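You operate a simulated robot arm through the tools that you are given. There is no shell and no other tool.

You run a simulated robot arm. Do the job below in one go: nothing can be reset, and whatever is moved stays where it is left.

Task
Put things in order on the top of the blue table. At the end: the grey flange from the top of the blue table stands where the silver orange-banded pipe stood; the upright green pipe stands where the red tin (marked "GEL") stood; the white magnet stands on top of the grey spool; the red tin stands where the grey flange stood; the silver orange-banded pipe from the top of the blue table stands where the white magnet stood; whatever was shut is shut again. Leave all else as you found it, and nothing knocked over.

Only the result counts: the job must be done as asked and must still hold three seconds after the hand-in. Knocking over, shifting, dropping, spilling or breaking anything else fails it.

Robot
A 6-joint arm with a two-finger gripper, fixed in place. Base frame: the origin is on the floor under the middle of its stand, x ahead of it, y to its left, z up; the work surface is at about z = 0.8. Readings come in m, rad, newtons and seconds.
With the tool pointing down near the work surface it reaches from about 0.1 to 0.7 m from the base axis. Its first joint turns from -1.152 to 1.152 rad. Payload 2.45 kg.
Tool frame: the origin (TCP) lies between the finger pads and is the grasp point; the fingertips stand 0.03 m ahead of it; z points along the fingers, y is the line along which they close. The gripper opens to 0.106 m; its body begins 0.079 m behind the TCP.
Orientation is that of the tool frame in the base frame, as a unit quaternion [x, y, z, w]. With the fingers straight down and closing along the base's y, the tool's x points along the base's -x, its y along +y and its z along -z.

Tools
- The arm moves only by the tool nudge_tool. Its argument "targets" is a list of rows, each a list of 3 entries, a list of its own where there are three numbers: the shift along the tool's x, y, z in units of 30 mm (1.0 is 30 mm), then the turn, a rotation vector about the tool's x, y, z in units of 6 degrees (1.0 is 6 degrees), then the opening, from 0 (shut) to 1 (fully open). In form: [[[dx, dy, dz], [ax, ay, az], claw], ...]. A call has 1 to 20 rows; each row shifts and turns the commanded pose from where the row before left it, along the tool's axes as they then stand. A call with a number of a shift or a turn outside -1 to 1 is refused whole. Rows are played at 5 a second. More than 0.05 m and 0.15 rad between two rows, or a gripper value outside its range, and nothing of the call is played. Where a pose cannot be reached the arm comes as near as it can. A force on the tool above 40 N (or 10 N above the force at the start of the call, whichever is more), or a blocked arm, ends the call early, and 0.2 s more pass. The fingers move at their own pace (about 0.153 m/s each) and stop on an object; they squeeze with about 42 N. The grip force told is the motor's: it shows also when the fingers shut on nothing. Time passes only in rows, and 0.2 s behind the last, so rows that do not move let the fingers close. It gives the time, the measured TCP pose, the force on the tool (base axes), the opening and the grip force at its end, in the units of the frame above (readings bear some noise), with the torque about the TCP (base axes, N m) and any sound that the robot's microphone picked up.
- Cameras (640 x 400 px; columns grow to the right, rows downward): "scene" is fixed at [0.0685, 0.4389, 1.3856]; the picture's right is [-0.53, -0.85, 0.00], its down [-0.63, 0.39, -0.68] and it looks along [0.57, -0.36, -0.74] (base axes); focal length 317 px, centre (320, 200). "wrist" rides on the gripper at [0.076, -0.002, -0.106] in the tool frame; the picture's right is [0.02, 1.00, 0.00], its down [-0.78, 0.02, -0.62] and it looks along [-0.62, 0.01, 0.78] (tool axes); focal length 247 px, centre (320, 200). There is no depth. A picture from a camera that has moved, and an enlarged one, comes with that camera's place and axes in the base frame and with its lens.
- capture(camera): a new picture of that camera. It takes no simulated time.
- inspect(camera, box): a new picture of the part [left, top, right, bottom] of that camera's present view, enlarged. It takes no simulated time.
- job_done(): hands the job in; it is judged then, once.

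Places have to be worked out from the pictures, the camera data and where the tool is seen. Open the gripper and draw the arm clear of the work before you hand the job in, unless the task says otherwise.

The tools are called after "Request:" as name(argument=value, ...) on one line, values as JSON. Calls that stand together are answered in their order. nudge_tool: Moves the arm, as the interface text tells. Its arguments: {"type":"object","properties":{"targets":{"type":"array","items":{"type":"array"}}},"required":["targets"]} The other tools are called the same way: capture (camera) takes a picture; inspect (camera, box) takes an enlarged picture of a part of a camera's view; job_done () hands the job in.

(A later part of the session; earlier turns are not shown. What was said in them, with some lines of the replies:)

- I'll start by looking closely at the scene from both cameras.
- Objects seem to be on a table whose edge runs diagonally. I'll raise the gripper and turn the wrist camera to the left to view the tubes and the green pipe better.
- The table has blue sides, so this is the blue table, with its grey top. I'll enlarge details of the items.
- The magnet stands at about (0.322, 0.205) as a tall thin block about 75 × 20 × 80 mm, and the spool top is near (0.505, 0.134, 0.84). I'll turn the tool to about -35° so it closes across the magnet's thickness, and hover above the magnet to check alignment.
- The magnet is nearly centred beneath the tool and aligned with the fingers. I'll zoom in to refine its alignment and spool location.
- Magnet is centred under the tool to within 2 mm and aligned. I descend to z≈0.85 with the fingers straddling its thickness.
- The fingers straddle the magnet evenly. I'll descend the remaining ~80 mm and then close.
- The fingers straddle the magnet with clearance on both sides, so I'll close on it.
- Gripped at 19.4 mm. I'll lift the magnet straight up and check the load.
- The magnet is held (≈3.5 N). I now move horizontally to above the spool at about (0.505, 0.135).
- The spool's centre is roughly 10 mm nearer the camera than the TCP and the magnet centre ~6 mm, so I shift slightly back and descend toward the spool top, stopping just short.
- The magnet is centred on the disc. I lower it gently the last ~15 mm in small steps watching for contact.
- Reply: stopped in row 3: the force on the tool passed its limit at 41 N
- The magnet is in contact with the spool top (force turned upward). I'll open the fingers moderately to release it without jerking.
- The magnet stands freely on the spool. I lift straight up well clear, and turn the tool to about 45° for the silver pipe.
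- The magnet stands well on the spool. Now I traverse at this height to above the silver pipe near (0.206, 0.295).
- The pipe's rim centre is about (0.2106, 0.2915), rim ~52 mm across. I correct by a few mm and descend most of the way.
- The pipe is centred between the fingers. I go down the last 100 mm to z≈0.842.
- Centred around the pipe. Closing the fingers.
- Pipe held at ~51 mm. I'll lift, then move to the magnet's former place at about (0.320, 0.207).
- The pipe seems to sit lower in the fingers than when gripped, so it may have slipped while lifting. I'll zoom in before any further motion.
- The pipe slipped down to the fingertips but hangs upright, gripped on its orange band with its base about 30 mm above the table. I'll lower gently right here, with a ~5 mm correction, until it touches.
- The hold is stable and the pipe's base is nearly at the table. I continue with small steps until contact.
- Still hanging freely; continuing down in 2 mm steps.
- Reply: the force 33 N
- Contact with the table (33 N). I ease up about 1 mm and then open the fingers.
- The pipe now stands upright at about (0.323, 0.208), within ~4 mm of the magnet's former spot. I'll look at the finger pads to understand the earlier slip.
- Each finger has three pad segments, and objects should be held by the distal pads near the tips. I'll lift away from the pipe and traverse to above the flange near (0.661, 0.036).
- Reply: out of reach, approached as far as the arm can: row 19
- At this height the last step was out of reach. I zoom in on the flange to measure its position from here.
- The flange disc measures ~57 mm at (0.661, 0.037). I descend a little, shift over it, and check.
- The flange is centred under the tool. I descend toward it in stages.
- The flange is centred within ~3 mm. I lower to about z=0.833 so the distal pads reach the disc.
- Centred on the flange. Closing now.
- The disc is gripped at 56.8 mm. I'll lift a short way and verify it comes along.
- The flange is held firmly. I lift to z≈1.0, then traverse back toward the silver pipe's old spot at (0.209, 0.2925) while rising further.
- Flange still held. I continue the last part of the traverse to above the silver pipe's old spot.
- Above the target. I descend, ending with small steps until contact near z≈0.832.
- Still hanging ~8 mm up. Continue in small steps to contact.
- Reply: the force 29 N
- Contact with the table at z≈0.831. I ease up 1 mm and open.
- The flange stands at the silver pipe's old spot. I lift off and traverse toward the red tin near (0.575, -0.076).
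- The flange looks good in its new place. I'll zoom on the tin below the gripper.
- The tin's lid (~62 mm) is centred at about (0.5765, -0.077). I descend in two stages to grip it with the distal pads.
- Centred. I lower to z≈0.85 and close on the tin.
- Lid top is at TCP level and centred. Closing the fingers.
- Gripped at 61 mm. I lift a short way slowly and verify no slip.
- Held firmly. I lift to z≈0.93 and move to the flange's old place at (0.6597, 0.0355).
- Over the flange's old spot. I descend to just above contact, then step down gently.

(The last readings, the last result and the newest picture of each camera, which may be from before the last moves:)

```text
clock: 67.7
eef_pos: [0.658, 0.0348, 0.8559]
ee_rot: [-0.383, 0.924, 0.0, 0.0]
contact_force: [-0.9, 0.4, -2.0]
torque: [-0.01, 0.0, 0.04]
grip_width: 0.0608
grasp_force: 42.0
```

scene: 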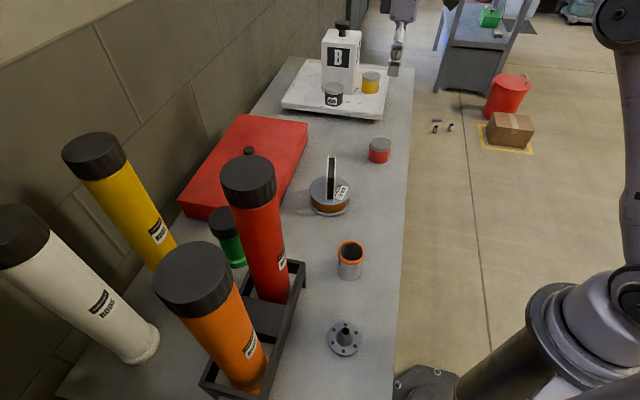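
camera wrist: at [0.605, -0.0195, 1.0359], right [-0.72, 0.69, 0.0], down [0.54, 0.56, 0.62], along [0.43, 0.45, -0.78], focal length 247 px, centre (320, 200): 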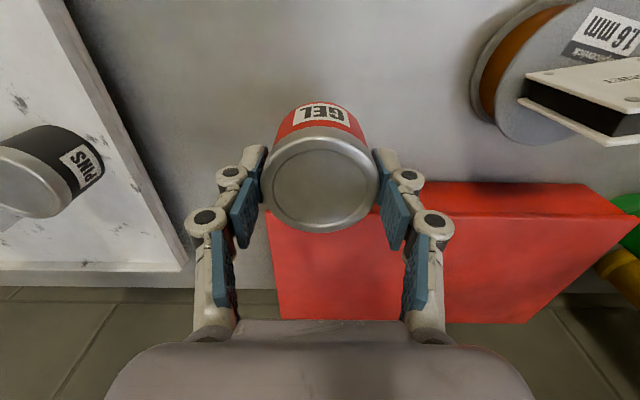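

Request:
nudge_tool(targets=[[[0, 0, 0.08], [0, 0, 0], 0.35], [[0, 0, 0.06], [0, 0, 0], 0.35], [[0, 0, 0.05], [0, 0, 0], 0.35], [[0, 0, 0], [0, 0, 0], 0.35]])

```text
clock: 68.7
eef_pos: [0.658, 0.0352, 0.85]
ee_rot: [-0.383, 0.924, -0.001, 0.001]
contact_force: [3.2, -0.7, 33.2]
torque: [0.01, -0.12, 0.03]
grip_width: 0.0611
grasp_force: 42.4
```

The tin has touched the table (33 N). I ease up 1 mm and release.

Request:
nudge_tool(targets=[[[0, 0, -0.03], [0, 0, 0], 0.35], [[0, 0, 0], [0, 0, 0], 0.62], [[0, 0, 0], [0, 0, 0], 0.72], [[0, 0, 0], [0, 0, 0], 0.85], [[0, 0, 0], [0, 0, 0], 0.85]])

Request:
capture(camera="wrist")

Request:
inspect(camera="scene", box=[270, 60, 430, 210])

```text
clock: 69.9
eef_pos: [0.6578, 0.0355, 0.849]
ee_rot: [-0.382, 0.924, 0.0, 0.001]
contact_force: [-0.4, 0.4, 0.0]
torque: [-0.03, -0.02, -0.02]
grip_width: 0.0899
grasp_force: 0.1
```

```text
taken
camera wrist: at [0.6051, -0.0198, 0.9551], right [-0.72, 0.69, 0.0], down [0.54, 0.57, 0.62], along [0.43, 0.45, -0.78], focal length 247 px, centre (320, 200)
```

wrist: 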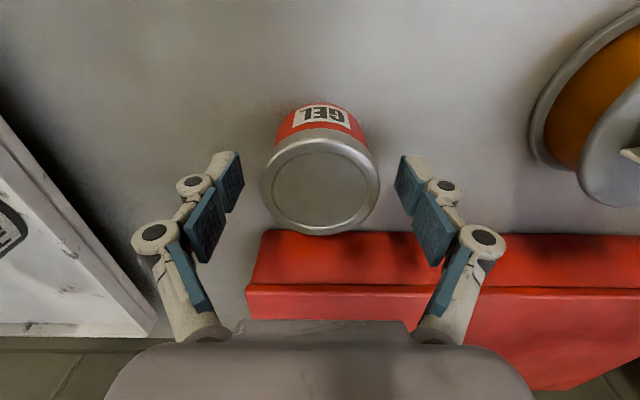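

```text
2.67 times, centred on (350, 135) of scene
camera zoom: at [0.0685, 0.4389, 1.3856], right [-0.53, -0.85, 0.0], down [-0.63, 0.39, -0.68], along [0.57, -0.36, -0.74], focal length 844 px, centre (240, 373)
```

zoom: 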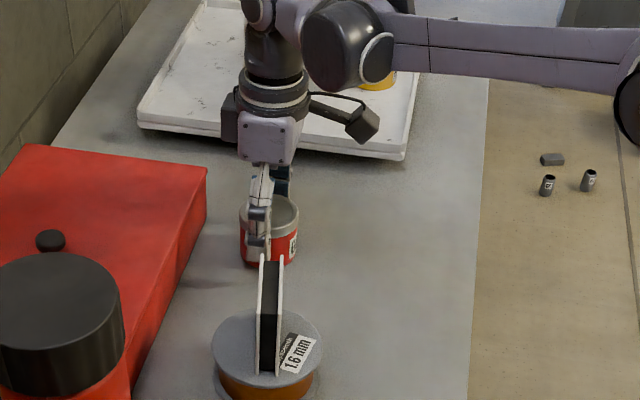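

The tin stands at the flange's old spot. I lift clear and then retreat toward the middle to plan the green pipe grasp.

Request:
nudge_tool(targets=[[[0, 0, -0.5], [0, 0, 0], 0.85], [[0, 0, -1], [0, 0, 0], 0.85], [[0, 0, -1], [0, 0, 0], 0.85], [[0, 0, -1], [0, 0, 0], 0.85], [[0, 0, -1], [0, 0, 0], 0.85], [[0.5, 0, -1], [0, 0, 0], 0.85], [[1, 0, -1], [0, 0, 0], 0.85], [[1, 0, -1], [0, 0, 0], 0.85], [[1, 0, -0.5], [0, 0, 0], 0.85], [[1, 0, 0], [0, 0, 0], 0.85], [[1, 0, 0], [0, 0, 0], 0.85], [[0.5, 0, 0], [0, 0, 0], 0.85]])

Request:
capture(camera="wrist")

Request:
capture(camera="scene")

```text
clock: 72.5
eef_pos: [0.53, -0.0908, 1.0882]
ee_rot: [-0.382, 0.924, 0.0, 0.001]
contact_force: [0.4, 0.5, -0.8]
torque: [0.03, 0.02, -0.02]
grip_width: 0.0901
grasp_force: 0.1
```

```text
taken
camera wrist: at [0.4768, -0.1465, 1.1949], right [-0.72, 0.69, 0.0], down [0.54, 0.57, 0.62], along [0.43, 0.45, -0.78], focal length 247 px, centre (320, 200)
```

wrist: 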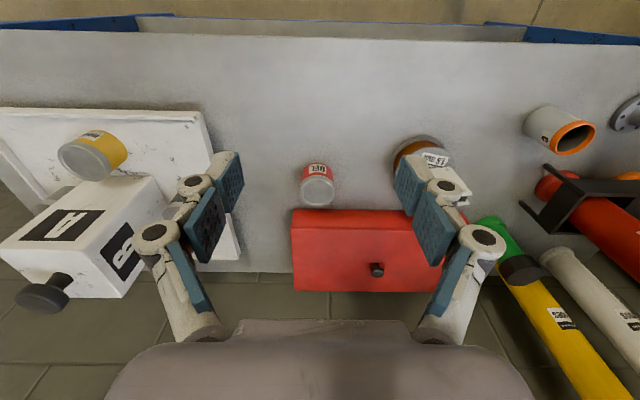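

```text
taken
```

scene: 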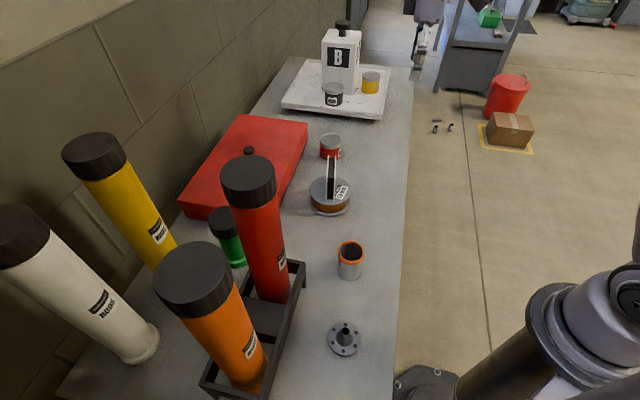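

Everything placed so far is standing. I move to a spot in front of the green pipe for a closer look.

Request:
nudge_tool(targets=[[[-0.52, 0.95, 0], [0, 0, 0], 0.7], [[-0.52, 0.95, 0], [0, 0, 0], 0.7], [[-0.52, 0.95, 0], [0, 0, 0], 0.7], [[-0.52, 0.95, 0], [0, 0, 0], 0.7], [[-0.52, 0.95, 0], [0, 0, 0], 0.7], [[-0.52, 0.95, 0], [0, 0, 0], 0.7], [[-0.52, 0.95, 0], [0, 0, 0], 0.7], [[-0.52, 0.95, 0], [0, 0, 0], 0.7], [[-0.52, 0.95, 0], [0, 0, 0], 0.7], [[-0.52, 0.95, 0], [0, 0, 0], 0.7], [[0, 0, 0], [0, 0, 0], 0.7]])

Request:
capture(camera="wrist")

Request:
capture(camera="scene")

```text
clock: 74.9
eef_pos: [0.4384, 0.2217, 1.088]
ee_rot: [-0.382, 0.924, -0.001, 0.001]
contact_force: [-0.3, -0.2, -0.6]
torque: [-0.01, 0.01, 0.0]
grip_width: 0.0742
grasp_force: 0.0
```

```text
taken
camera wrist: at [0.3862, 0.1654, 1.1952], right [-0.72, 0.69, 0.0], down [0.54, 0.56, 0.62], along [0.43, 0.45, -0.78], focal length 247 px, centre (320, 200)
```

wrist: 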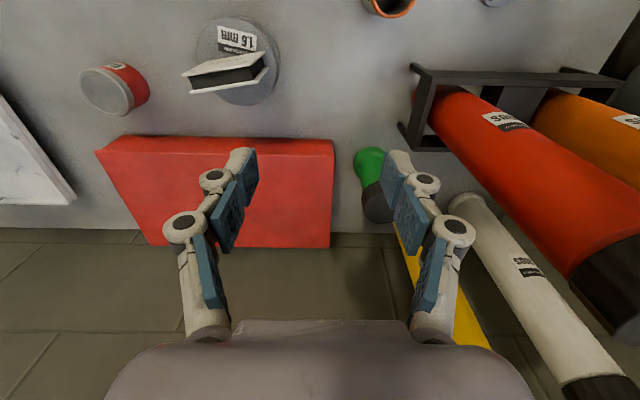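

```text
taken
```

scene: 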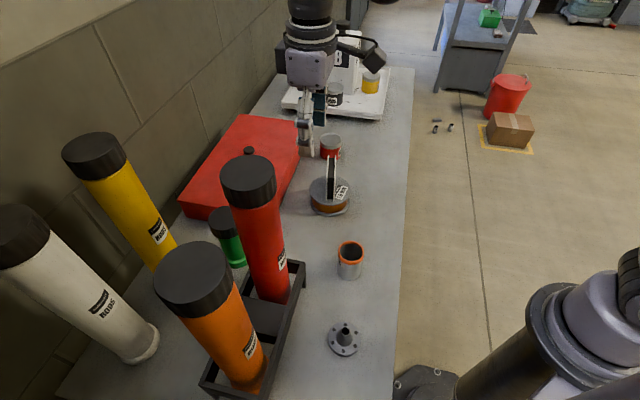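

I turn the tool to about -30° and lean it back ~36° (so the gripper body leans over the box side, away from the tubes), which also makes the wrist camera look straight down.

Request:
nudge_tool(targets=[[[0, 0, 0], [0, 0, 1], 0.75], [[0, 0, 0], [0, 0, 1], 0.75], [[0, 0, 0], [0, 0, 1], 0.75], [[0, 0, 0], [0, 0, 1], 0.75], [[0, 0, 0], [0, 0, 1], 0.75], [[0, 0, 0], [0, 0, 1], 0.75], [[0, 0, 0], [0, 0, 1], 0.75], [[0, 0, 0], [0, 0, 1], 0.75], [[0, 0, 0], [0, 0, 1], 0.75], [[0, 0, 0], [0, 0, 1], 0.75], [[0, 0, 0], [0, 0, 1], 0.75], [[0, 0, 0], [0, 0, 1], 0.75], [[0, 0, 0], [0, 0, 0.5], 0.75], [[0, 0, 0], [0, 1, 0], 0.75], [[0, 0, 0], [0, 1, 0], 0.75], [[0, 0, 0], [0, 1, 0], 0.75], [[0, 0, 0], [0, 1, 0], 0.75], [[0, 0, 0], [0, 1, 0], 0.75], [[0, 0, 0], [0, 1, 0], 0.75], [[0, 0, 0], [0, 0, 0], 0.75]])

Request:
capture(camera="wrist")

Request:
capture(camera="scene")

```text
clock: 79.1
eef_pos: [0.439, 0.2205, 1.0893]
ee_rot: [0.245, 0.919, 0.081, -0.298]
contact_force: [-0.4, -0.8, 0.2]
torque: [0.01, -0.04, -0.01]
grip_width: 0.0796
grasp_force: 0.1
```

```text
taken
camera wrist: at [0.4387, 0.2181, 1.2196], right [0.48, 0.87, 0.01], down [0.87, -0.49, 0.04], along [0.04, -0.01, -1.0], focal length 247 px, centre (320, 200)
```

wrist: 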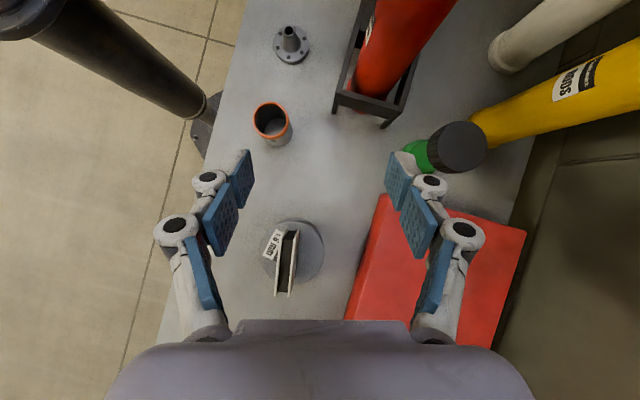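

```text
taken
```

scene: 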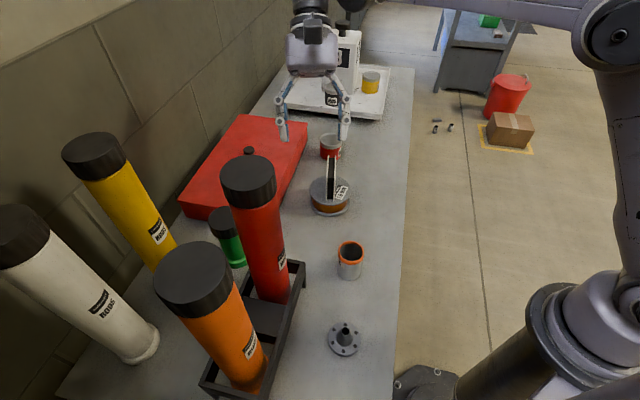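

The camera now looks straight down. I'll zoom on the green pipe and its neighbours.

Request:
inspect(camera="wrist", box=[340, 60, 560, 240])

Request:
inspect(camera="wrist", box=[230, 0, 400, 170])

```text
2.22 times, centred on (450, 150) of wrist
camera zoom: at [0.4387, 0.2181, 1.2196], right [0.48, 0.87, 0.01], down [0.87, -0.49, 0.04], along [0.04, -0.01, -1.0], focal length 549 px, centre (31, 311)
```

zoom: 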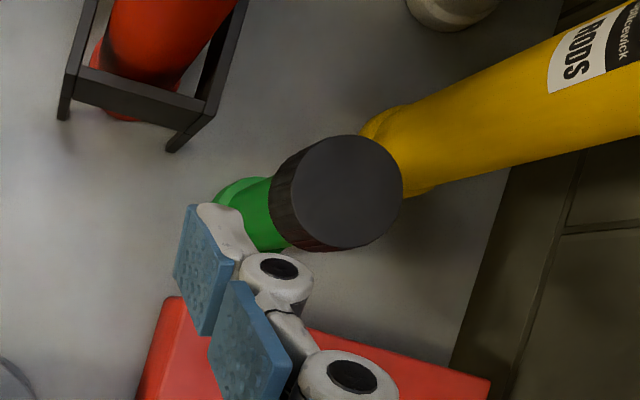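

```text
2.35 times, centred on (315, 85) of wrist
camera zoom: at [0.4387, 0.2181, 1.2196], right [0.48, 0.87, 0.01], down [0.87, -0.49, 0.04], along [0.04, -0.01, -1.0], focal length 581 px, centre (332, 471)
```

zoom: 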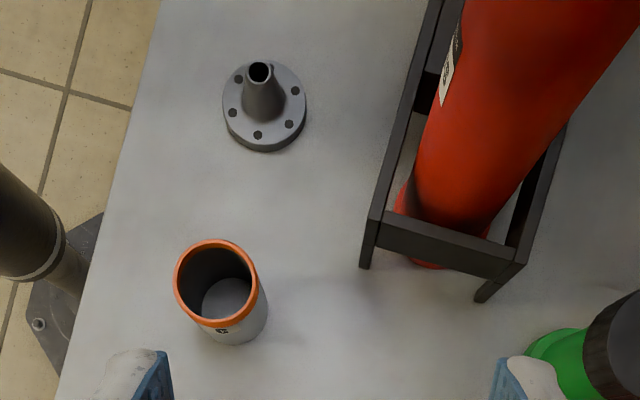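

From several views the green pipe's axis is at about (0.477, 0.3935), cap top z≈0.92, body ~40 mm below the cap, with the rack corner at (0.40, 0.376) and box top z≈0.86. I adjust the tool to lean toward -55° with 45° tilt so the fingers can grip the body beside these obstacles.

Request:
nudge_tool(targets=[[[0, 0, 0], [-0.612, 0, 0.843], 0.75], [[0, 0, 0], [-0.612, 0, 0.843], 0.75], [[0, 0, 0], [-0.612, 0, 0.843], 0.75], [[0, 0, 0], [-0.612, 0, 0.843], 0.75], [[0, 0, 0], [0, 0.75, 0], 0.75], [[0, 0, 0], [0, 0.75, 0], 0.75], [[0, 0, 0], [0, 0, 0], 0.75]])

Request:
capture(camera="wrist")

Request:
capture(camera="scene")

```text
clock: 80.7
eef_pos: [0.4389, 0.219, 1.089]
ee_rot: [0.426, 0.82, 0.177, -0.339]
contact_force: [0.4, 0.3, 0.1]
torque: [-0.02, -0.05, 0.01]
grip_width: 0.0795
grasp_force: 0.1
```

```text
taken
camera wrist: at [0.4494, 0.2019, 1.2179], right [0.81, 0.59, 0.02], down [0.58, -0.8, -0.11], along [-0.05, 0.1, -0.99], focal length 247 px, centre (320, 200)
```

wrist: 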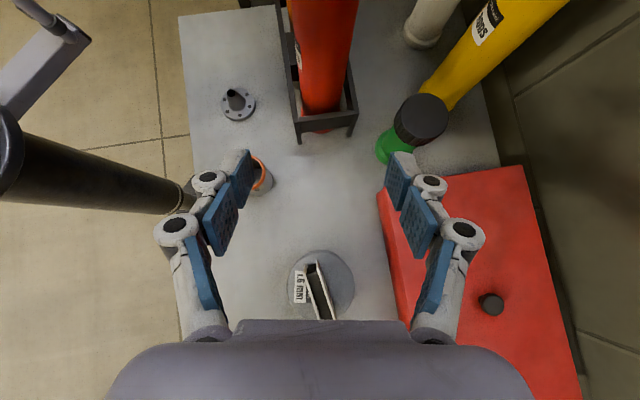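

```text
taken
```

scene: 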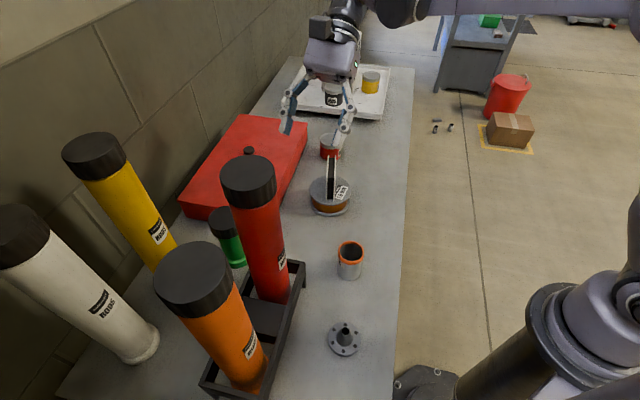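

Request:
inspect(camera="wrist", box=[280, 60, 500, 220])

Request:
inspect(camera="scene", box=[170, 140, 330, 320])

```text
2.50 times, centred on (390, 140) of wrist
camera zoom: at [0.4494, 0.2019, 1.2179], right [0.81, 0.59, 0.02], down [0.58, -0.8, -0.11], along [-0.05, 0.1, -0.99], focal length 617 px, centre (145, 350)
```

zoom: 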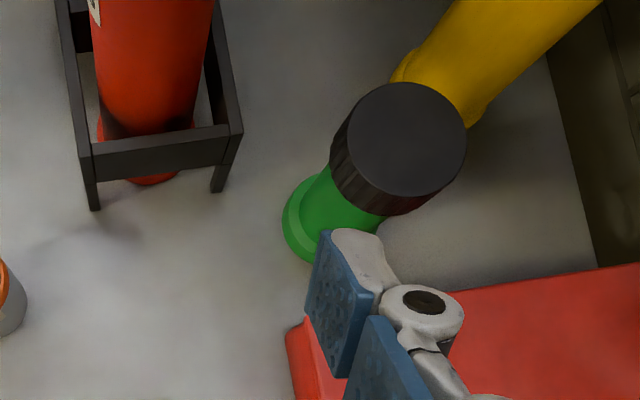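

```text
2.22 times, centred on (250, 230) of scene
camera zoom: at [0.0685, 0.4389, 1.3856], right [-0.53, -0.85, 0.0], down [-0.63, 0.39, -0.68], along [0.57, -0.36, -0.74], focal length 704 px, centre (476, 133)
```

zoom: 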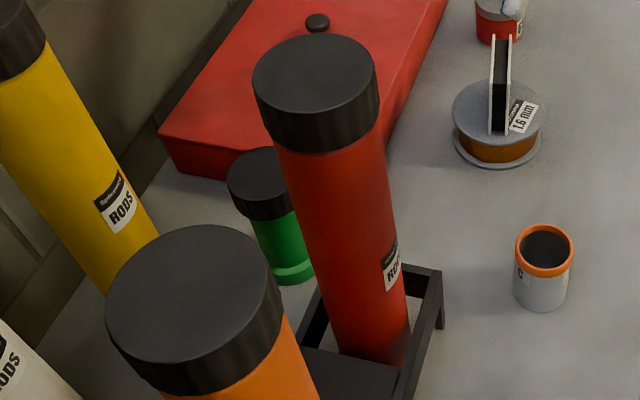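

Request:
inspect(camera="wrist", box=[380, 85, 480, 175])

Request:
inspect(camera="scene", box=[200, 190, 270, 280])

```text
4.44 times, centred on (430, 130) of wrist
camera zoom: at [0.4494, 0.2019, 1.2179], right [0.81, 0.59, 0.02], down [0.58, -0.8, -0.11], along [-0.05, 0.1, -0.99], focal length 1098 px, centre (-169, 511)
```

zoom: 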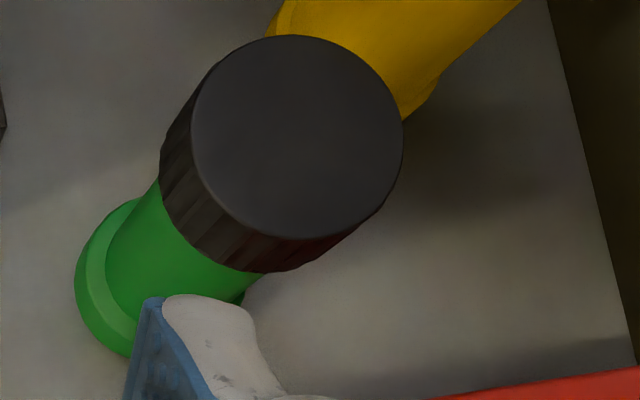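

```text
4.44 times, centred on (235, 235) of scene
camera zoom: at [0.0685, 0.4389, 1.3856], right [-0.53, -0.85, 0.0], down [-0.63, 0.39, -0.68], along [0.57, -0.36, -0.74], focal length 1407 px, centre (698, 44)
```

zoom: 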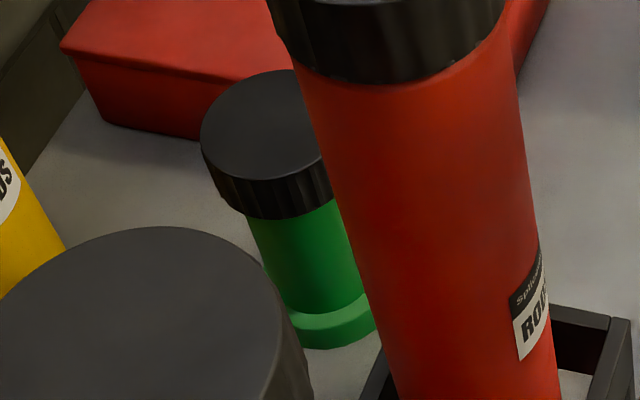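

The green pipe's axis is at about (0.476, 0.392); its cap spans z≈0.903–0.925 and body is ~43 mm wide. I move over it, staying above the cap, and check.

Request:
nudge_tool(targets=[[[0.149, 0.864, 0.8], [0, 0, 0], 0.77], [[0.149, 0.864, 0.8], [0, 0, 0], 0.77], [[0.149, 0.864, 0.8], [0, 0, 0], 0.77], [[0.149, 0.864, 0.8], [0, 0, 0], 0.77], [[0.149, 0.864, 0.8], [0, 0, 0], 0.77], [[0, 0, 0], [0, 0, 0], 0.77]])

Request:
capture(camera="wrist")

Request:
capture(camera="scene")

```text
clock: 82.1
eef_pos: [0.4886, 0.3776, 1.0184]
ee_rot: [0.427, 0.819, 0.178, -0.339]
contact_force: [-0.2, 0.5, -0.9]
torque: [-0.01, 0.0, -0.02]
grip_width: 0.082
grasp_force: 0.0
```

```text
taken
camera wrist: at [0.4986, 0.3596, 1.1483], right [0.81, 0.58, 0.02], down [0.58, -0.8, -0.11], along [-0.05, 0.1, -0.99], focal length 247 px, centre (320, 200)
```

wrist: 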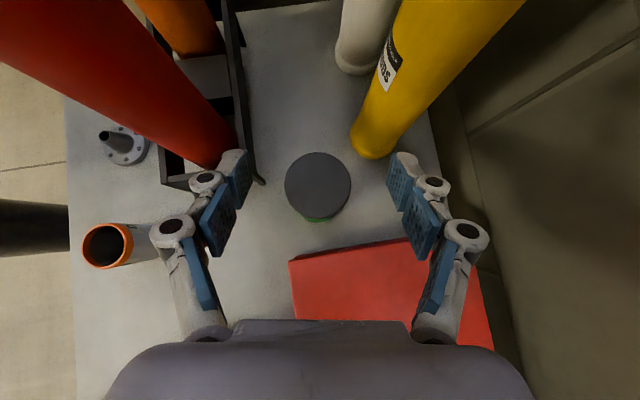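

```text
taken
```

scene: 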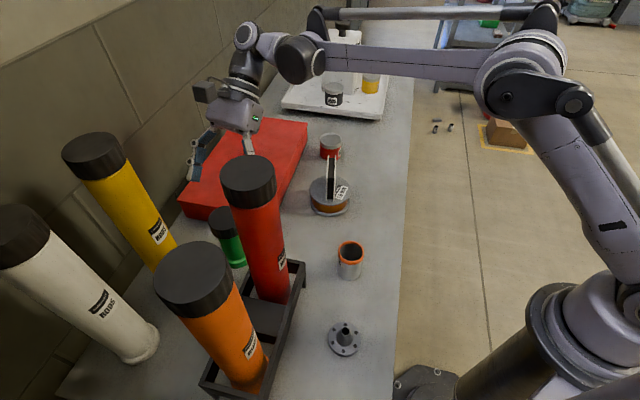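

The cap is centred between the fingers, and the forearm is clear of the tubes. I descend vertically in stages.

Request:
nudge_tool(targets=[[[-0.5, 0, 0.5], [0, 0, 0], 0.77], [[-0.5, 0, 0.5], [0, 0, 0], 0.77], [[-0.5, 0, 0.5], [0, 0, 0], 0.77], [[-0.5, 0, 0.5], [0, 0, 0], 0.77], [[0, 0, 0], [0, 0, 0], 0.77]])

Request:
capture(camera="wrist")

Request:
inspect(camera="scene", box=[150, 0, 410, 300])

```text
clock: 83.3
eef_pos: [0.4899, 0.3774, 0.9343]
ee_rot: [0.427, 0.819, 0.177, -0.339]
contact_force: [0.4, 0.1, -0.5]
torque: [-0.01, 0.01, 0.02]
grip_width: 0.0815
grasp_force: 0.1
```

```text
taken
camera wrist: at [0.499, 0.3587, 1.0625], right [0.81, 0.59, 0.02], down [0.58, -0.8, -0.11], along [-0.05, 0.1, -0.99], focal length 247 px, centre (320, 200)
```

wrist: 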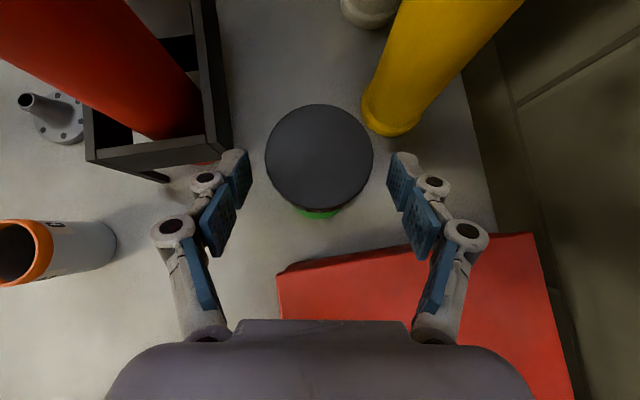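

```text
1.33 times, centred on (280, 150) of scene
camera zoom: at [0.0685, 0.4389, 1.3856], right [-0.53, -0.85, 0.0], down [-0.63, 0.39, -0.68], along [0.57, -0.36, -0.74], focal length 422 px, centre (373, 267)
```

zoom: 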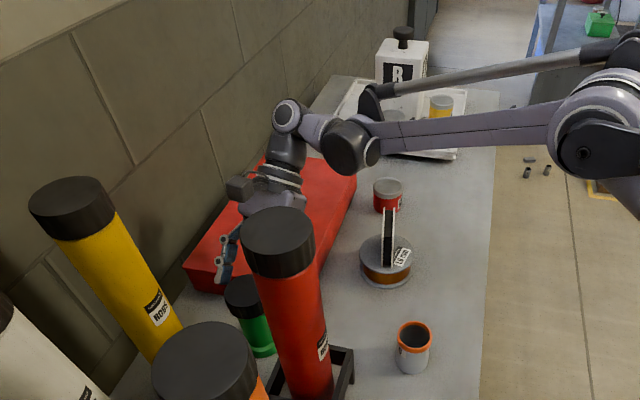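

Alignment is good: the cap is centred within ~3 mm and the rack corner is ~17 mm outside the left finger. I descend the remaining ~56 mm.

Request:
nudge_tool(targets=[[[-0.45, -0.07, 0.45], [0, 0, 0], 0.77], [[-0.45, 0, 0.45], [0, 0, 0], 0.77], [[-0.43, 0, 0.43], [0, 0, 0], 0.77], [[0, 0, 0], [0, 0, 0], 0.77]])

Request:
capture(camera="wrist")

Request:
inspect(camera="scene", box=[150, 0, 410, 300])

```text
clock: 84.3
eef_pos: [0.4873, 0.3761, 0.8768]
ee_rot: [0.427, 0.819, 0.177, -0.339]
contact_force: [-0.1, -0.1, -0.1]
torque: [0.01, -0.04, 0.03]
grip_width: 0.0817
grasp_force: 0.1
```

```text
taken
camera wrist: at [0.4979, 0.3571, 1.0061], right [0.81, 0.59, 0.02], down [0.58, -0.8, -0.11], along [-0.05, 0.1, -0.99], focal length 247 px, centre (320, 200)
```

wrist: 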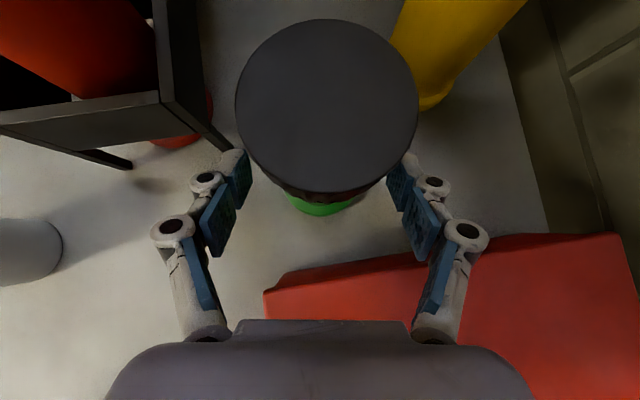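

```text
1.33 times, centred on (280, 150) of scene
camera zoom: at [0.0685, 0.4389, 1.3856], right [-0.53, -0.85, 0.0], down [-0.63, 0.39, -0.68], along [0.57, -0.36, -0.74], focal length 422 px, centre (373, 267)
```

zoom: 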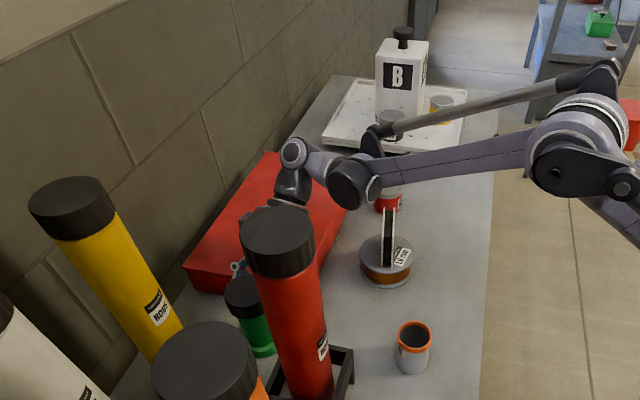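

The fingers are now level with the body below the cap, centred. I close on the body.

Request:
nudge_tool(targets=[[[0, 0, 0], [0, 0, 0], 0.6], [[0, 0, 0], [0, 0, 0], 0.5], [[0, 0, 0], [0, 0, 0], 0.4], [[0, 0, 0], [0, 0, 0], 0.25], [[0, 0, 0], [0, 0, 0], 0.25]])

Request:
capture(camera="wrist")

Request:
inspect(camera="scene", box=[190, 160, 290, 280])

```text
clock: 85.5
eef_pos: [0.4876, 0.3761, 0.8772]
ee_rot: [0.427, 0.819, 0.178, -0.339]
contact_force: [2.1, 1.1, 3.5]
torque: [0.07, -0.01, -0.09]
grip_width: 0.0466
grasp_force: 41.8
```

```text
taken
camera wrist: at [0.498, 0.3571, 1.0066], right [0.81, 0.59, 0.02], down [0.58, -0.8, -0.11], along [-0.05, 0.1, -0.99], focal length 247 px, centre (320, 200)
```

wrist: 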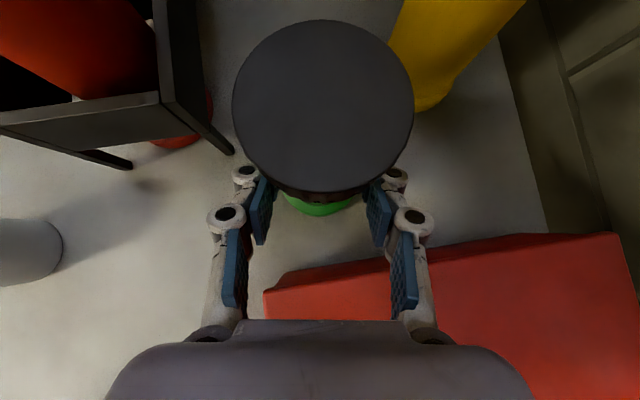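

```text
3.33 times, centred on (240, 220) of scene
camera zoom: at [0.0685, 0.4389, 1.3856], right [-0.53, -0.85, 0.0], down [-0.63, 0.39, -0.68], along [0.57, -0.36, -0.74], focal length 1055 px, centre (587, 133)
```

zoom: 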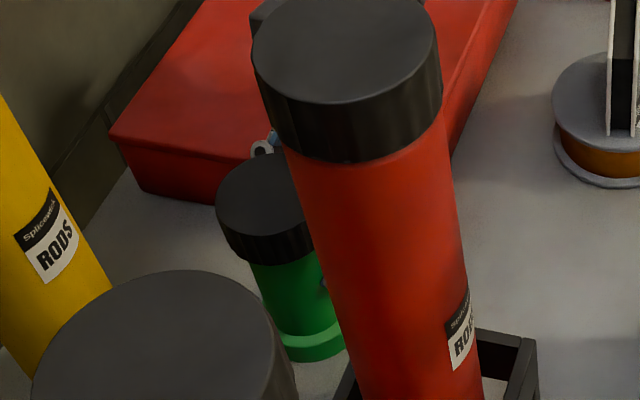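

The body is gripped at 46.6 mm (narrower than the cap, so it's the tube itself). I lift a little vertically and check.

Request:
nudge_tool(targets=[[[0.15, 0, -0.15], [0, 0, 0], 0.25], [[0.25, 0, -0.25], [0, 0, 0], 0.25], [[0.35, 0, -0.35], [0, 0, 0], 0.25], [[0, 0, 0], [0, 0, 0], 0.25]])

Request:
capture(camera="wrist")

Request:
inspect(camera="scene", box=[190, 160, 290, 280])

```text
clock: 86.5
eef_pos: [0.487, 0.3762, 0.9109]
ee_rot: [0.426, 0.819, 0.177, -0.34]
contact_force: [-0.2, 0.3, -3.4]
torque: [-0.06, -0.06, -0.01]
grip_width: 0.0462
grasp_force: 41.8
```

```text
taken
camera wrist: at [0.4976, 0.3572, 1.0396], right [0.81, 0.59, 0.02], down [0.58, -0.8, -0.11], along [-0.05, 0.1, -0.99], focal length 247 px, centre (320, 200)
```

wrist: 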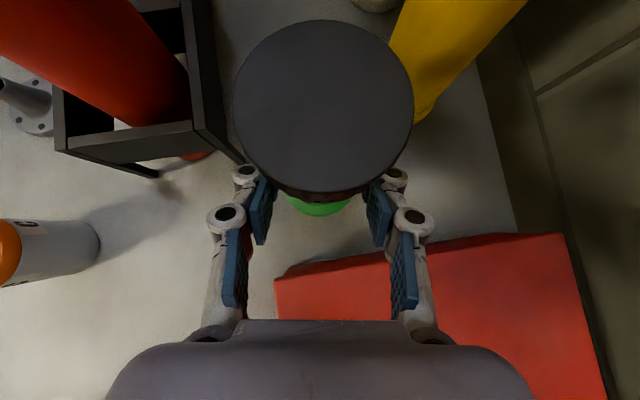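

```text
3.33 times, centred on (240, 220) of scene
camera zoom: at [0.0686, 0.439, 1.3856], right [-0.53, -0.85, 0.0], down [-0.63, 0.39, -0.68], along [0.57, -0.36, -0.74], focal length 1055 px, centre (587, 133)
```

zoom: 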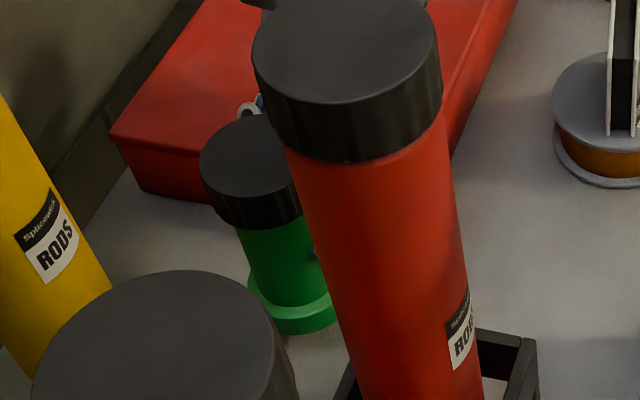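

The green pipe is held upright without slipping (≈3.4 N). I raise it straight up another 150 mm.

Request:
nudge_tool(targets=[[[0.5, 0, -0.5], [0, 0, 0], 0.25], [[0.7, 0, -0.7], [0, 0, 0], 0.25], [[0.7, 0, -0.7], [0, 0, 0], 0.25], [[0.7, 0, -0.7], [0, 0, 0], 0.25], [[0.7, 0, -0.7], [0, 0, 0], 0.25], [[0.25, 0, -0.25], [0, 0, 0], 0.25], [[0, 0, 0], [0, 0, 0], 0.25]])

Request:
capture(camera="wrist")

Request:
capture(camera="scene")

```text
clock: 88.1
eef_pos: [0.4861, 0.3766, 1.0624]
ee_rot: [0.427, 0.82, 0.177, -0.339]
contact_force: [0.7, 0.1, -3.4]
torque: [-0.05, -0.05, -0.02]
grip_width: 0.0465
grasp_force: 42.6
```

```text
taken
camera wrist: at [0.4968, 0.3583, 1.1914], right [0.81, 0.59, 0.02], down [0.58, -0.8, -0.11], along [-0.05, 0.1, -0.99], focal length 247 px, centre (320, 200)
```

wrist: 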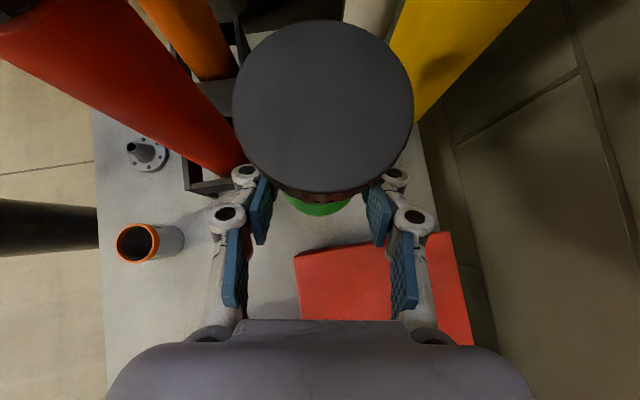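

```text
taken
```

scene: 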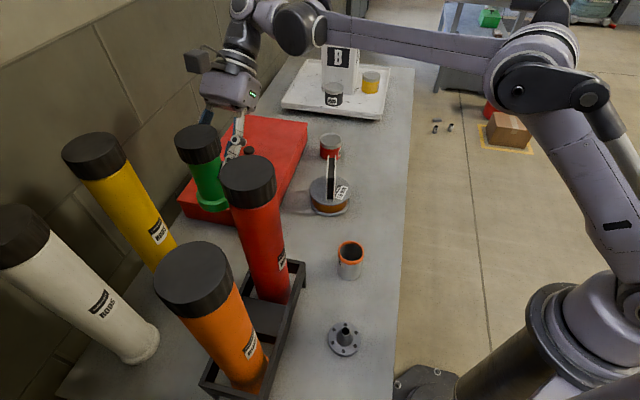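

The pipe is clear at ~0.985 m base height. I now swing around the base axis clockwise, keeping it upright, in two halves.

Request:
nudge_tool(targets=[[[-0.748, -0.048, -0.747], [-0.347, 0, 0.347], 0.25], [[-0.748, -0.048, -0.747], [-0.347, 0, 0.347], 0.25], [[-0.748, -0.048, -0.747], [-0.347, 0, 0.347], 0.25], [[-0.748, -0.048, -0.747], [-0.347, 0, 0.347], 0.25], [[-0.748, -0.048, -0.747], [-0.347, 0, 0.347], 0.25], [[-0.748, -0.048, -0.747], [-0.347, 0, 0.347], 0.25], [[-0.748, -0.048, -0.747], [-0.347, 0, 0.347], 0.25], [[-0.748, -0.048, -0.747], [-0.347, 0, 0.347], 0.25]])

Request:
capture(camera="scene")

Request:
capture(camera="wrist")

```text
clock: 89.9
eef_pos: [0.5811, 0.1414, 1.061]
ee_rot: [0.585, 0.715, 0.243, -0.296]
contact_force: [0.0, 0.6, -3.6]
torque: [-0.1, 0.01, 0.03]
grip_width: 0.0464
grasp_force: 41.6
```

```text
taken
```

scene: 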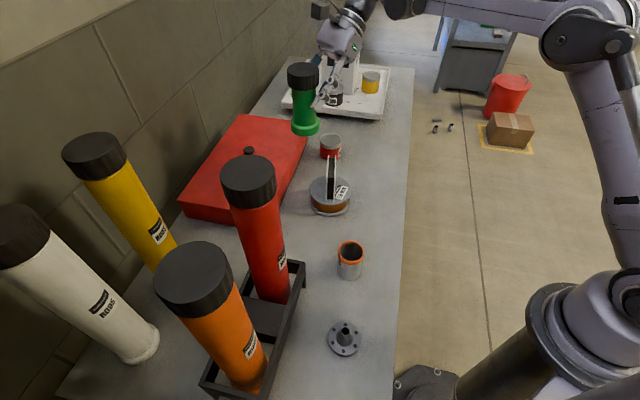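

```text
taken
camera wrist: at [0.5825, 0.1195, 1.1908], right [0.98, 0.21, 0.02], down [0.21, -0.97, -0.11], along [-0.01, 0.12, -0.99], focal length 247 px, centre (320, 200)
```

wrist: 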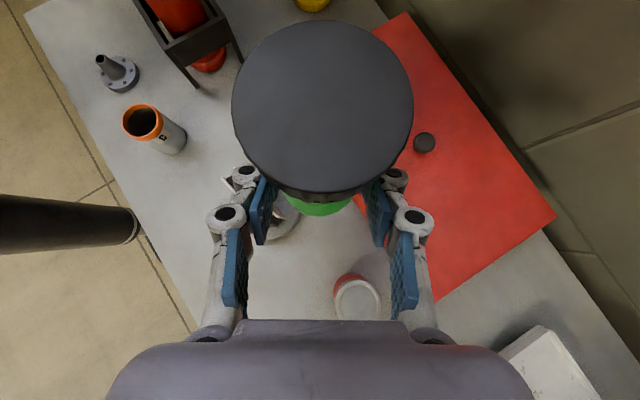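

Good so far; the pipe stays upright. I continue the second half of the swing.

Request:
nudge_tool(targets=[[[-0.748, -0.048, -0.747], [-0.347, 0, 0.347], 0.25], [[-0.748, -0.048, -0.747], [-0.347, 0, 0.347], 0.25], [[-0.748, -0.048, -0.747], [-0.347, 0, 0.347], 0.25], [[-0.748, -0.048, -0.747], [-0.347, 0, 0.347], 0.25], [[-0.748, -0.048, -0.747], [-0.347, 0, 0.347], 0.25], [[-0.748, -0.048, -0.747], [-0.347, 0, 0.347], 0.25], [[-0.748, -0.048, -0.747], [-0.347, 0, 0.347], 0.25], [[-0.748, -0.048, -0.747], [-0.347, 0, 0.347], 0.25], [[0, 0, 0], [0, 0, 0], 0.25]])

Request:
capture(camera="scene")

Request:
capture(camera="wrist")

```text
clock: 91.9
eef_pos: [0.5738, -0.109, 1.0613]
ee_rot: [0.718, 0.582, 0.297, -0.24]
contact_force: [0.3, -0.6, -3.8]
torque: [-0.05, 0.02, 0.02]
grip_width: 0.0463
grasp_force: 42.1
```

```text
taken
```

scene: 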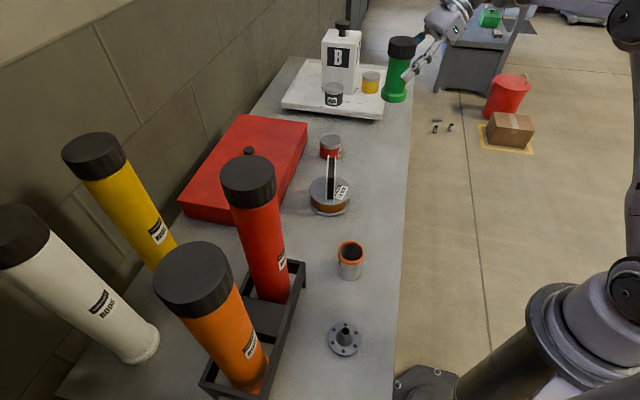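

```text
taken
camera wrist: at [0.5675, -0.1297, 1.1904], right [0.98, -0.19, 0.02], down [-0.19, -0.97, -0.12], along [0.04, 0.11, -0.99], focal length 247 px, centre (320, 200)
```

wrist: 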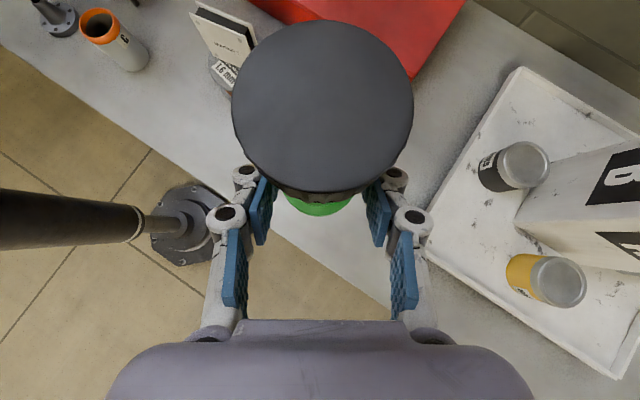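

The pipe's axis is now at about (0.578, -0.090); the tin's old spot is (0.577, -0.0757). I shift ~14 mm and descend most of the way.

Request:
nudge_tool(targets=[[[-0.642, -0.026, 0.772], [0, 0, 0], 0.25], [[-0.642, -0.026, 0.772], [0, 0, 0], 0.25], [[-0.642, -0.026, 0.772], [0, 0, 0], 0.25], [[-0.642, -0.026, 0.772], [0, 0, 0], 0.25], [[-0.642, -0.026, 0.772], [0, 0, 0], 0.25], [[0, 0, 0], [0, 0, 0], 0.25]])

Request:
capture(camera="scene")

Request:
capture(camera="wrist")

```text
clock: 93.3
eef_pos: [0.5751, -0.0932, 0.9105]
ee_rot: [0.719, 0.581, 0.299, -0.24]
contact_force: [0.1, -1.0, -3.9]
torque: [-0.08, 0.0, -0.02]
grip_width: 0.0465
grasp_force: 41.6
```

```text
taken
```

scene: 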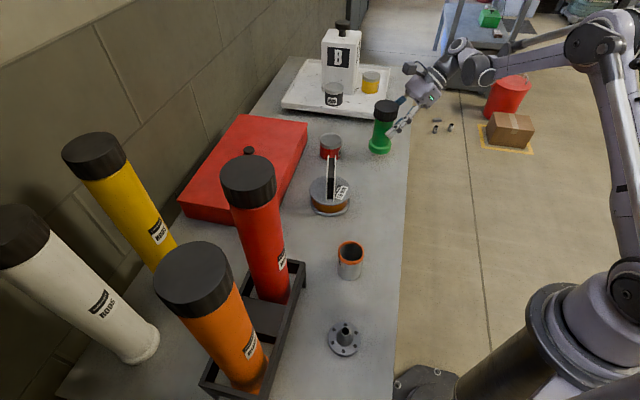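

```text
taken
camera wrist: at [0.5688, -0.1147, 1.0389], right [0.98, -0.19, 0.02], down [-0.19, -0.97, -0.11], along [0.04, 0.11, -0.99], focal length 247 px, centre (320, 200)
```

wrist: 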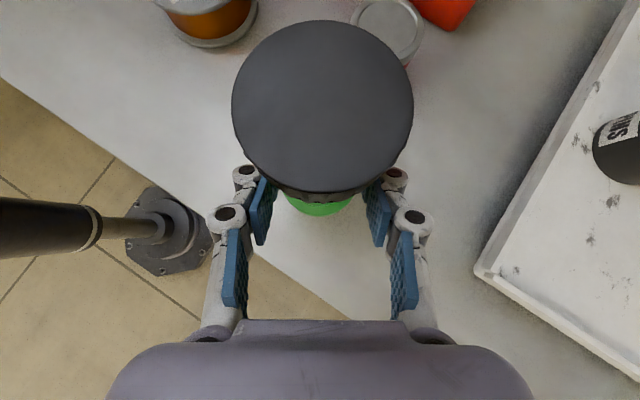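

Over the target. I descend the last ~34 mm, slowing near contact.

Request:
nudge_tool(targets=[[[-0.28, 0, 0.28], [0, 0, 0], 0.25], [[-0.24, 0, 0.24], [0, 0, 0], 0.25], [[-0.1, 0, 0.1], [0, 0, 0], 0.25], [[0, 0, 0], [0, 0, 0], 0.25]])

Request:
inspect(camera="scene", box=[330, 70, 450, 180])

```text
clock: 94.3
eef_pos: [0.5735, -0.0946, 0.885]
ee_rot: [0.718, 0.581, 0.297, -0.24]
contact_force: [-0.5, -0.4, -4.1]
torque: [-0.1, 0.03, 0.0]
grip_width: 0.0466
grasp_force: 42.0
```

```text
3.64 times, centred on (390, 125) of scene
camera zoom: at [0.0686, 0.4389, 1.3856], right [-0.53, -0.85, 0.0], down [-0.63, 0.39, -0.68], along [0.57, -0.36, -0.74], focal length 1151 px, centre (66, 473)
```

zoom: 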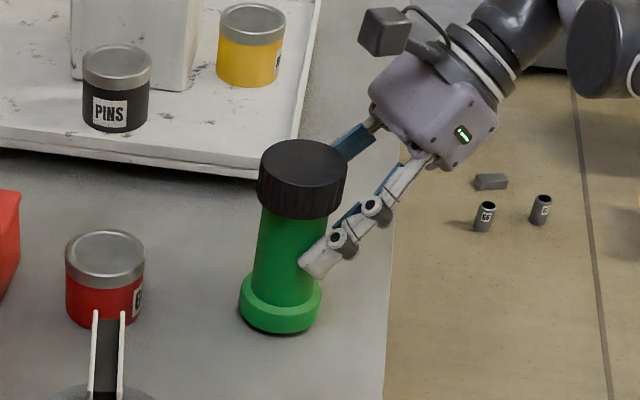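

The pipe is upright just above the table. I lower in ~2 mm steps until contact.

Request:
nudge_tool(targets=[[[-0.06, 0, 0.06], [0, 0, 0], 0.25], [[-0.05, 0, 0.05], [0, 0, 0], 0.25], [[-0.04, 0, 0.04], [0, 0, 0], 0.25], [[0, 0, 0], [0, 0, 0], 0.25]])

```text
clock: 95.3
eef_pos: [0.5756, -0.0957, 0.8782]
ee_rot: [0.718, 0.581, 0.298, -0.24]
contact_force: [0.0, -0.6, -4.1]
torque: [-0.07, 0.01, 0.0]
grip_width: 0.0463
grasp_force: 41.9
```

Request:
nudge_tool(targets=[[[-0.03, 0, 0.03], [0, 0, 0], 0.25], [[-0.025, 0, 0.025], [0, 0, 0], 0.25], [[0, 0, 0], [0, 0, 0], 0.25]])

```text
clock: 96.1
eef_pos: [0.5751, -0.0946, 0.8785]
ee_rot: [0.718, 0.58, 0.3, -0.24]
contact_force: [4.3, -5.6, 26.2]
torque: [-0.29, 0.19, -0.09]
grip_width: 0.0468
grasp_force: 42.3
```

Contact with the table. I ease up under 1 mm and open the fingers gradually.

Request:
nudge_tool(targets=[[[0.02, 0, -0.02], [0, 0, 0], 0.25], [[0, 0, 0], [0, 0, 0], 0.48], [[0, 0, 0], [0, 0, 0], 0.55], [[0, 0, 0], [0, 0, 0], 0.68], [[0, 0, 0], [0, 0, 0], 0.8], [[0, 0, 0], [0, 0, 0], 0.8]])

Request:
capture(camera="wrist")

Request:
inspect(camera="scene", box=[330, 70, 450, 180])

```text
clock: 97.5
eef_pos: [0.5742, -0.095, 0.8757]
ee_rot: [0.718, 0.58, 0.298, -0.241]
contact_force: [0.1, -0.4, 0.6]
torque: [0.0, 0.01, 0.0]
grip_width: 0.0847
grasp_force: 0.1
```

```text
taken
camera wrist: at [0.5679, -0.1151, 1.0055], right [0.98, -0.19, 0.02], down [-0.19, -0.97, -0.11], along [0.04, 0.11, -0.99], focal length 247 px, centre (320, 200)
```

wrist: 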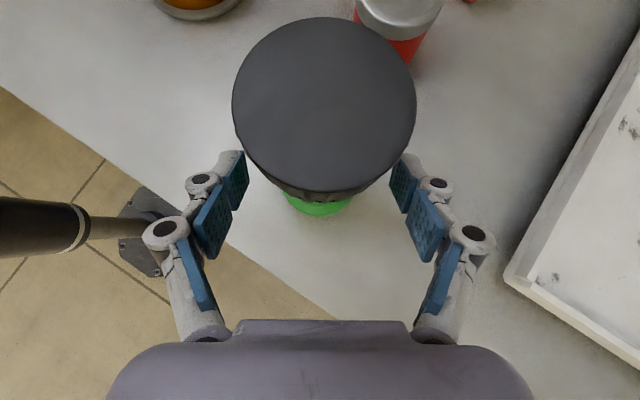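

```text
3.64 times, centred on (390, 125) of scene
camera zoom: at [0.0685, 0.4389, 1.3856], right [-0.53, -0.85, 0.0], down [-0.63, 0.39, -0.68], along [0.57, -0.36, -0.74], focal length 1151 px, centre (66, 473)
```

zoom: 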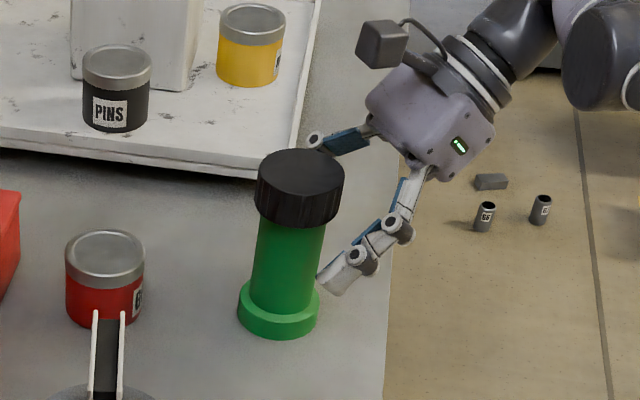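

The pipe stands freely upright. I retreat backward along the tool axis, away from it.

Request:
nudge_tool(targets=[[[0, 0, -0.5], [0, 0, 0], 0.8], [[0, 0, -0.8], [0, 0, 0], 0.8], [[0, 0, -1], [0, 0, 0], 0.8], [[0, 0, -1], [0, 0, 0], 0.8], [[0, 0, -1], [0, 0, 0], 0.8], [[0, 0, -1], [0, 0, 0], 0.8], [[0, 0, -1], [0, 0, 0], 0.8], [[0, 0, 0], [0, 0, 0], 0.8]])

Request:
capture(camera="wrist")

Request:
capture(camera="scene")

```text
clock: 99.3
eef_pos: [0.5459, -0.2257, 1.0111]
ee_rot: [0.718, 0.582, 0.297, -0.24]
contact_force: [-0.1, -0.3, 0.1]
torque: [-0.01, 0.03, 0.0]
grip_width: 0.0847
grasp_force: 0.0
```

```text
taken
camera wrist: at [0.5396, -0.2462, 1.1405], right [0.98, -0.19, 0.02], down [-0.19, -0.97, -0.12], along [0.04, 0.11, -0.99], focal length 247 px, centre (320, 200)
```

wrist: 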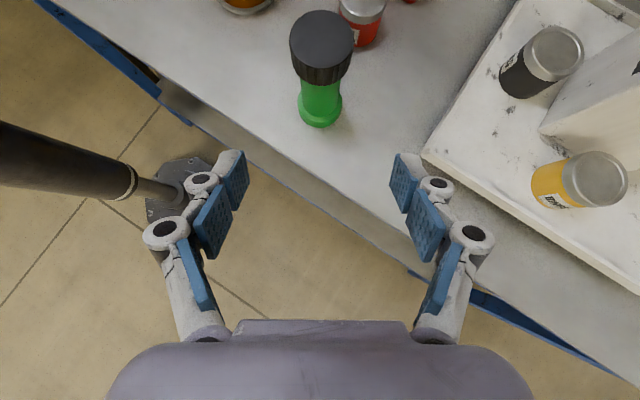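

```text
taken
```

scene: 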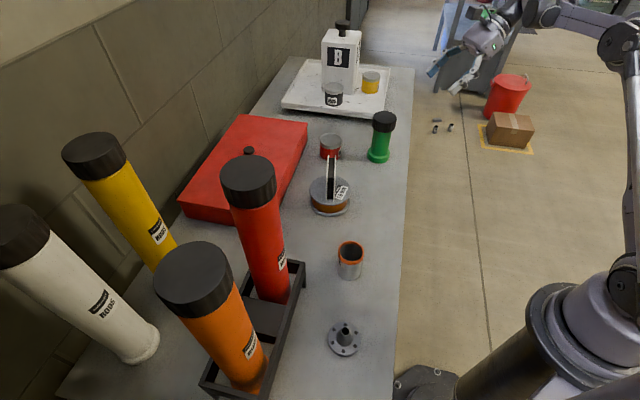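

All five items look correctly placed. I'll open the gripper fully, draw the arm further clear, and do a final zoomed check.

Request:
nudge_tool(targets=[[[0.5, 0, -0.7], [0, 0, 0], 1], [[0.5, 0, -0.7], [0, 0, 0], 1], [[0.5, 0, -0.7], [0, 0, 0], 1], [[0.5, 0, -0.7], [0, 0, 0], 1], [[0, 0, 0], [0, 0, 0], 1], [[0, 0, 0], [0, 0, 0], 1]])

Request:
inspect(camera="scene", box=[260, 60, 440, 240])

Request:
inspect(camera="scene", box=[180, 220, 420, 400])

Request:
capture(camera="wrist")

```text
clock: 100.7
eef_pos: [0.5426, -0.2428, 1.1117]
ee_rot: [0.718, 0.581, 0.298, -0.24]
contact_force: [-0.6, 0.4, -0.8]
torque: [-0.01, -0.03, 0.05]
grip_width: 0.1062
grasp_force: 0.0
```

```text
2.22 times, centred on (350, 150) of scene
camera zoom: at [0.0685, 0.4389, 1.3856], right [-0.53, -0.85, 0.0], down [-0.63, 0.39, -0.68], along [0.57, -0.36, -0.74], focal length 704 px, centre (253, 311)
```

zoom: 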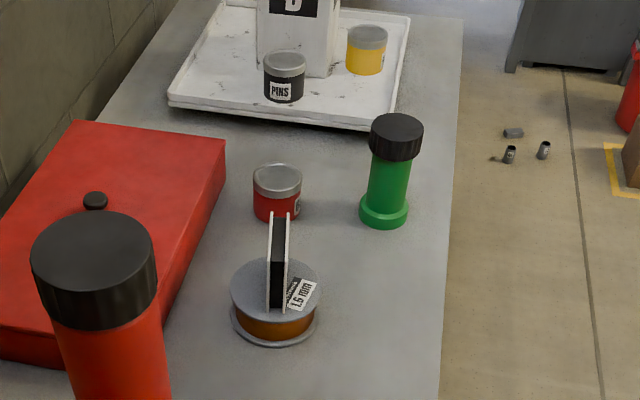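

```text
2.22 times, centred on (300, 310) of scene
camera zoom: at [0.0685, 0.4389, 1.3856], right [-0.53, -0.85, 0.0], down [-0.63, 0.39, -0.68], along [0.57, -0.36, -0.74], focal length 704 px, centre (364, -44)
```

zoom: 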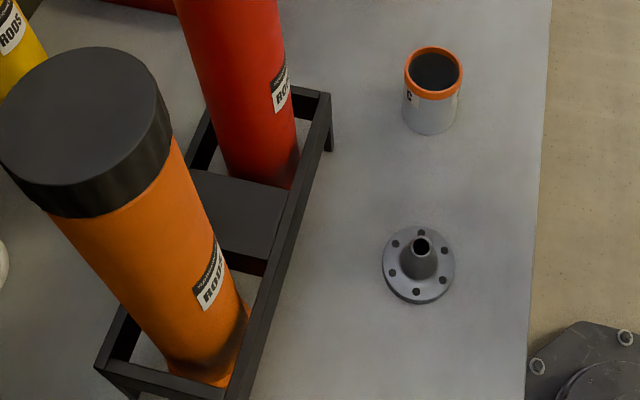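

```text
taken
camera wrist: at [0.5359, -0.2627, 1.2415], right [0.98, -0.19, 0.02], down [-0.19, -0.97, -0.12], along [0.04, 0.11, -0.99], focal length 247 px, centre (320, 200)
```

wrist: 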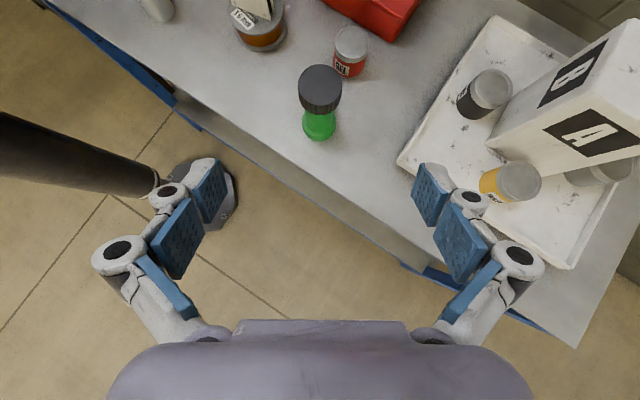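

The flange, green pipe, magnet, tin and silver pipe each stand upright in their assigned places. The box, tubes, rack and tray look unchanged, and the gripper is open and clear of the table, so I hand the job in.

Request:
job_done()

```text
The job is handed in.
```

The job is handed in, and all five items stood upright in their assigned places at the final check. I don't have the judging result.

| Item | Now stands | Position (x, y in m) |
|---|---|---|
| White magnet | On top of the grey spool | (0.505, 0.136) |
| Silver orange-banded pipe | Where the magnet stood | (0.323, 0.208), within about 4 mm of the old spot |
| Grey flange | Where the silver pipe stood | (0.209, 0.293) |
| Red "GEL" tin | Where the flange stood | (0.658, 0.035) |
| Green pipe | Where the red tin stood | (0.576, -0.078), within about 5 mm of the old spot |

- **Slip during the move:** the silver pipe slid down to the fingertips when I first lifted it. It stayed upright, and I set it down without dropping it.
- **Green pipe choice:** I took the black-capped green tube next to the red box to be "the upright green pipe". It was the only upright green piece I saw, and I gripped its body so the cap stayed on.
- **Everything else:** I opened nothing, so there was nothing to shut again. The box, tubes, rack, tray and other tins looked unchanged in the last pictures, and the gripper is open and clear of the table.
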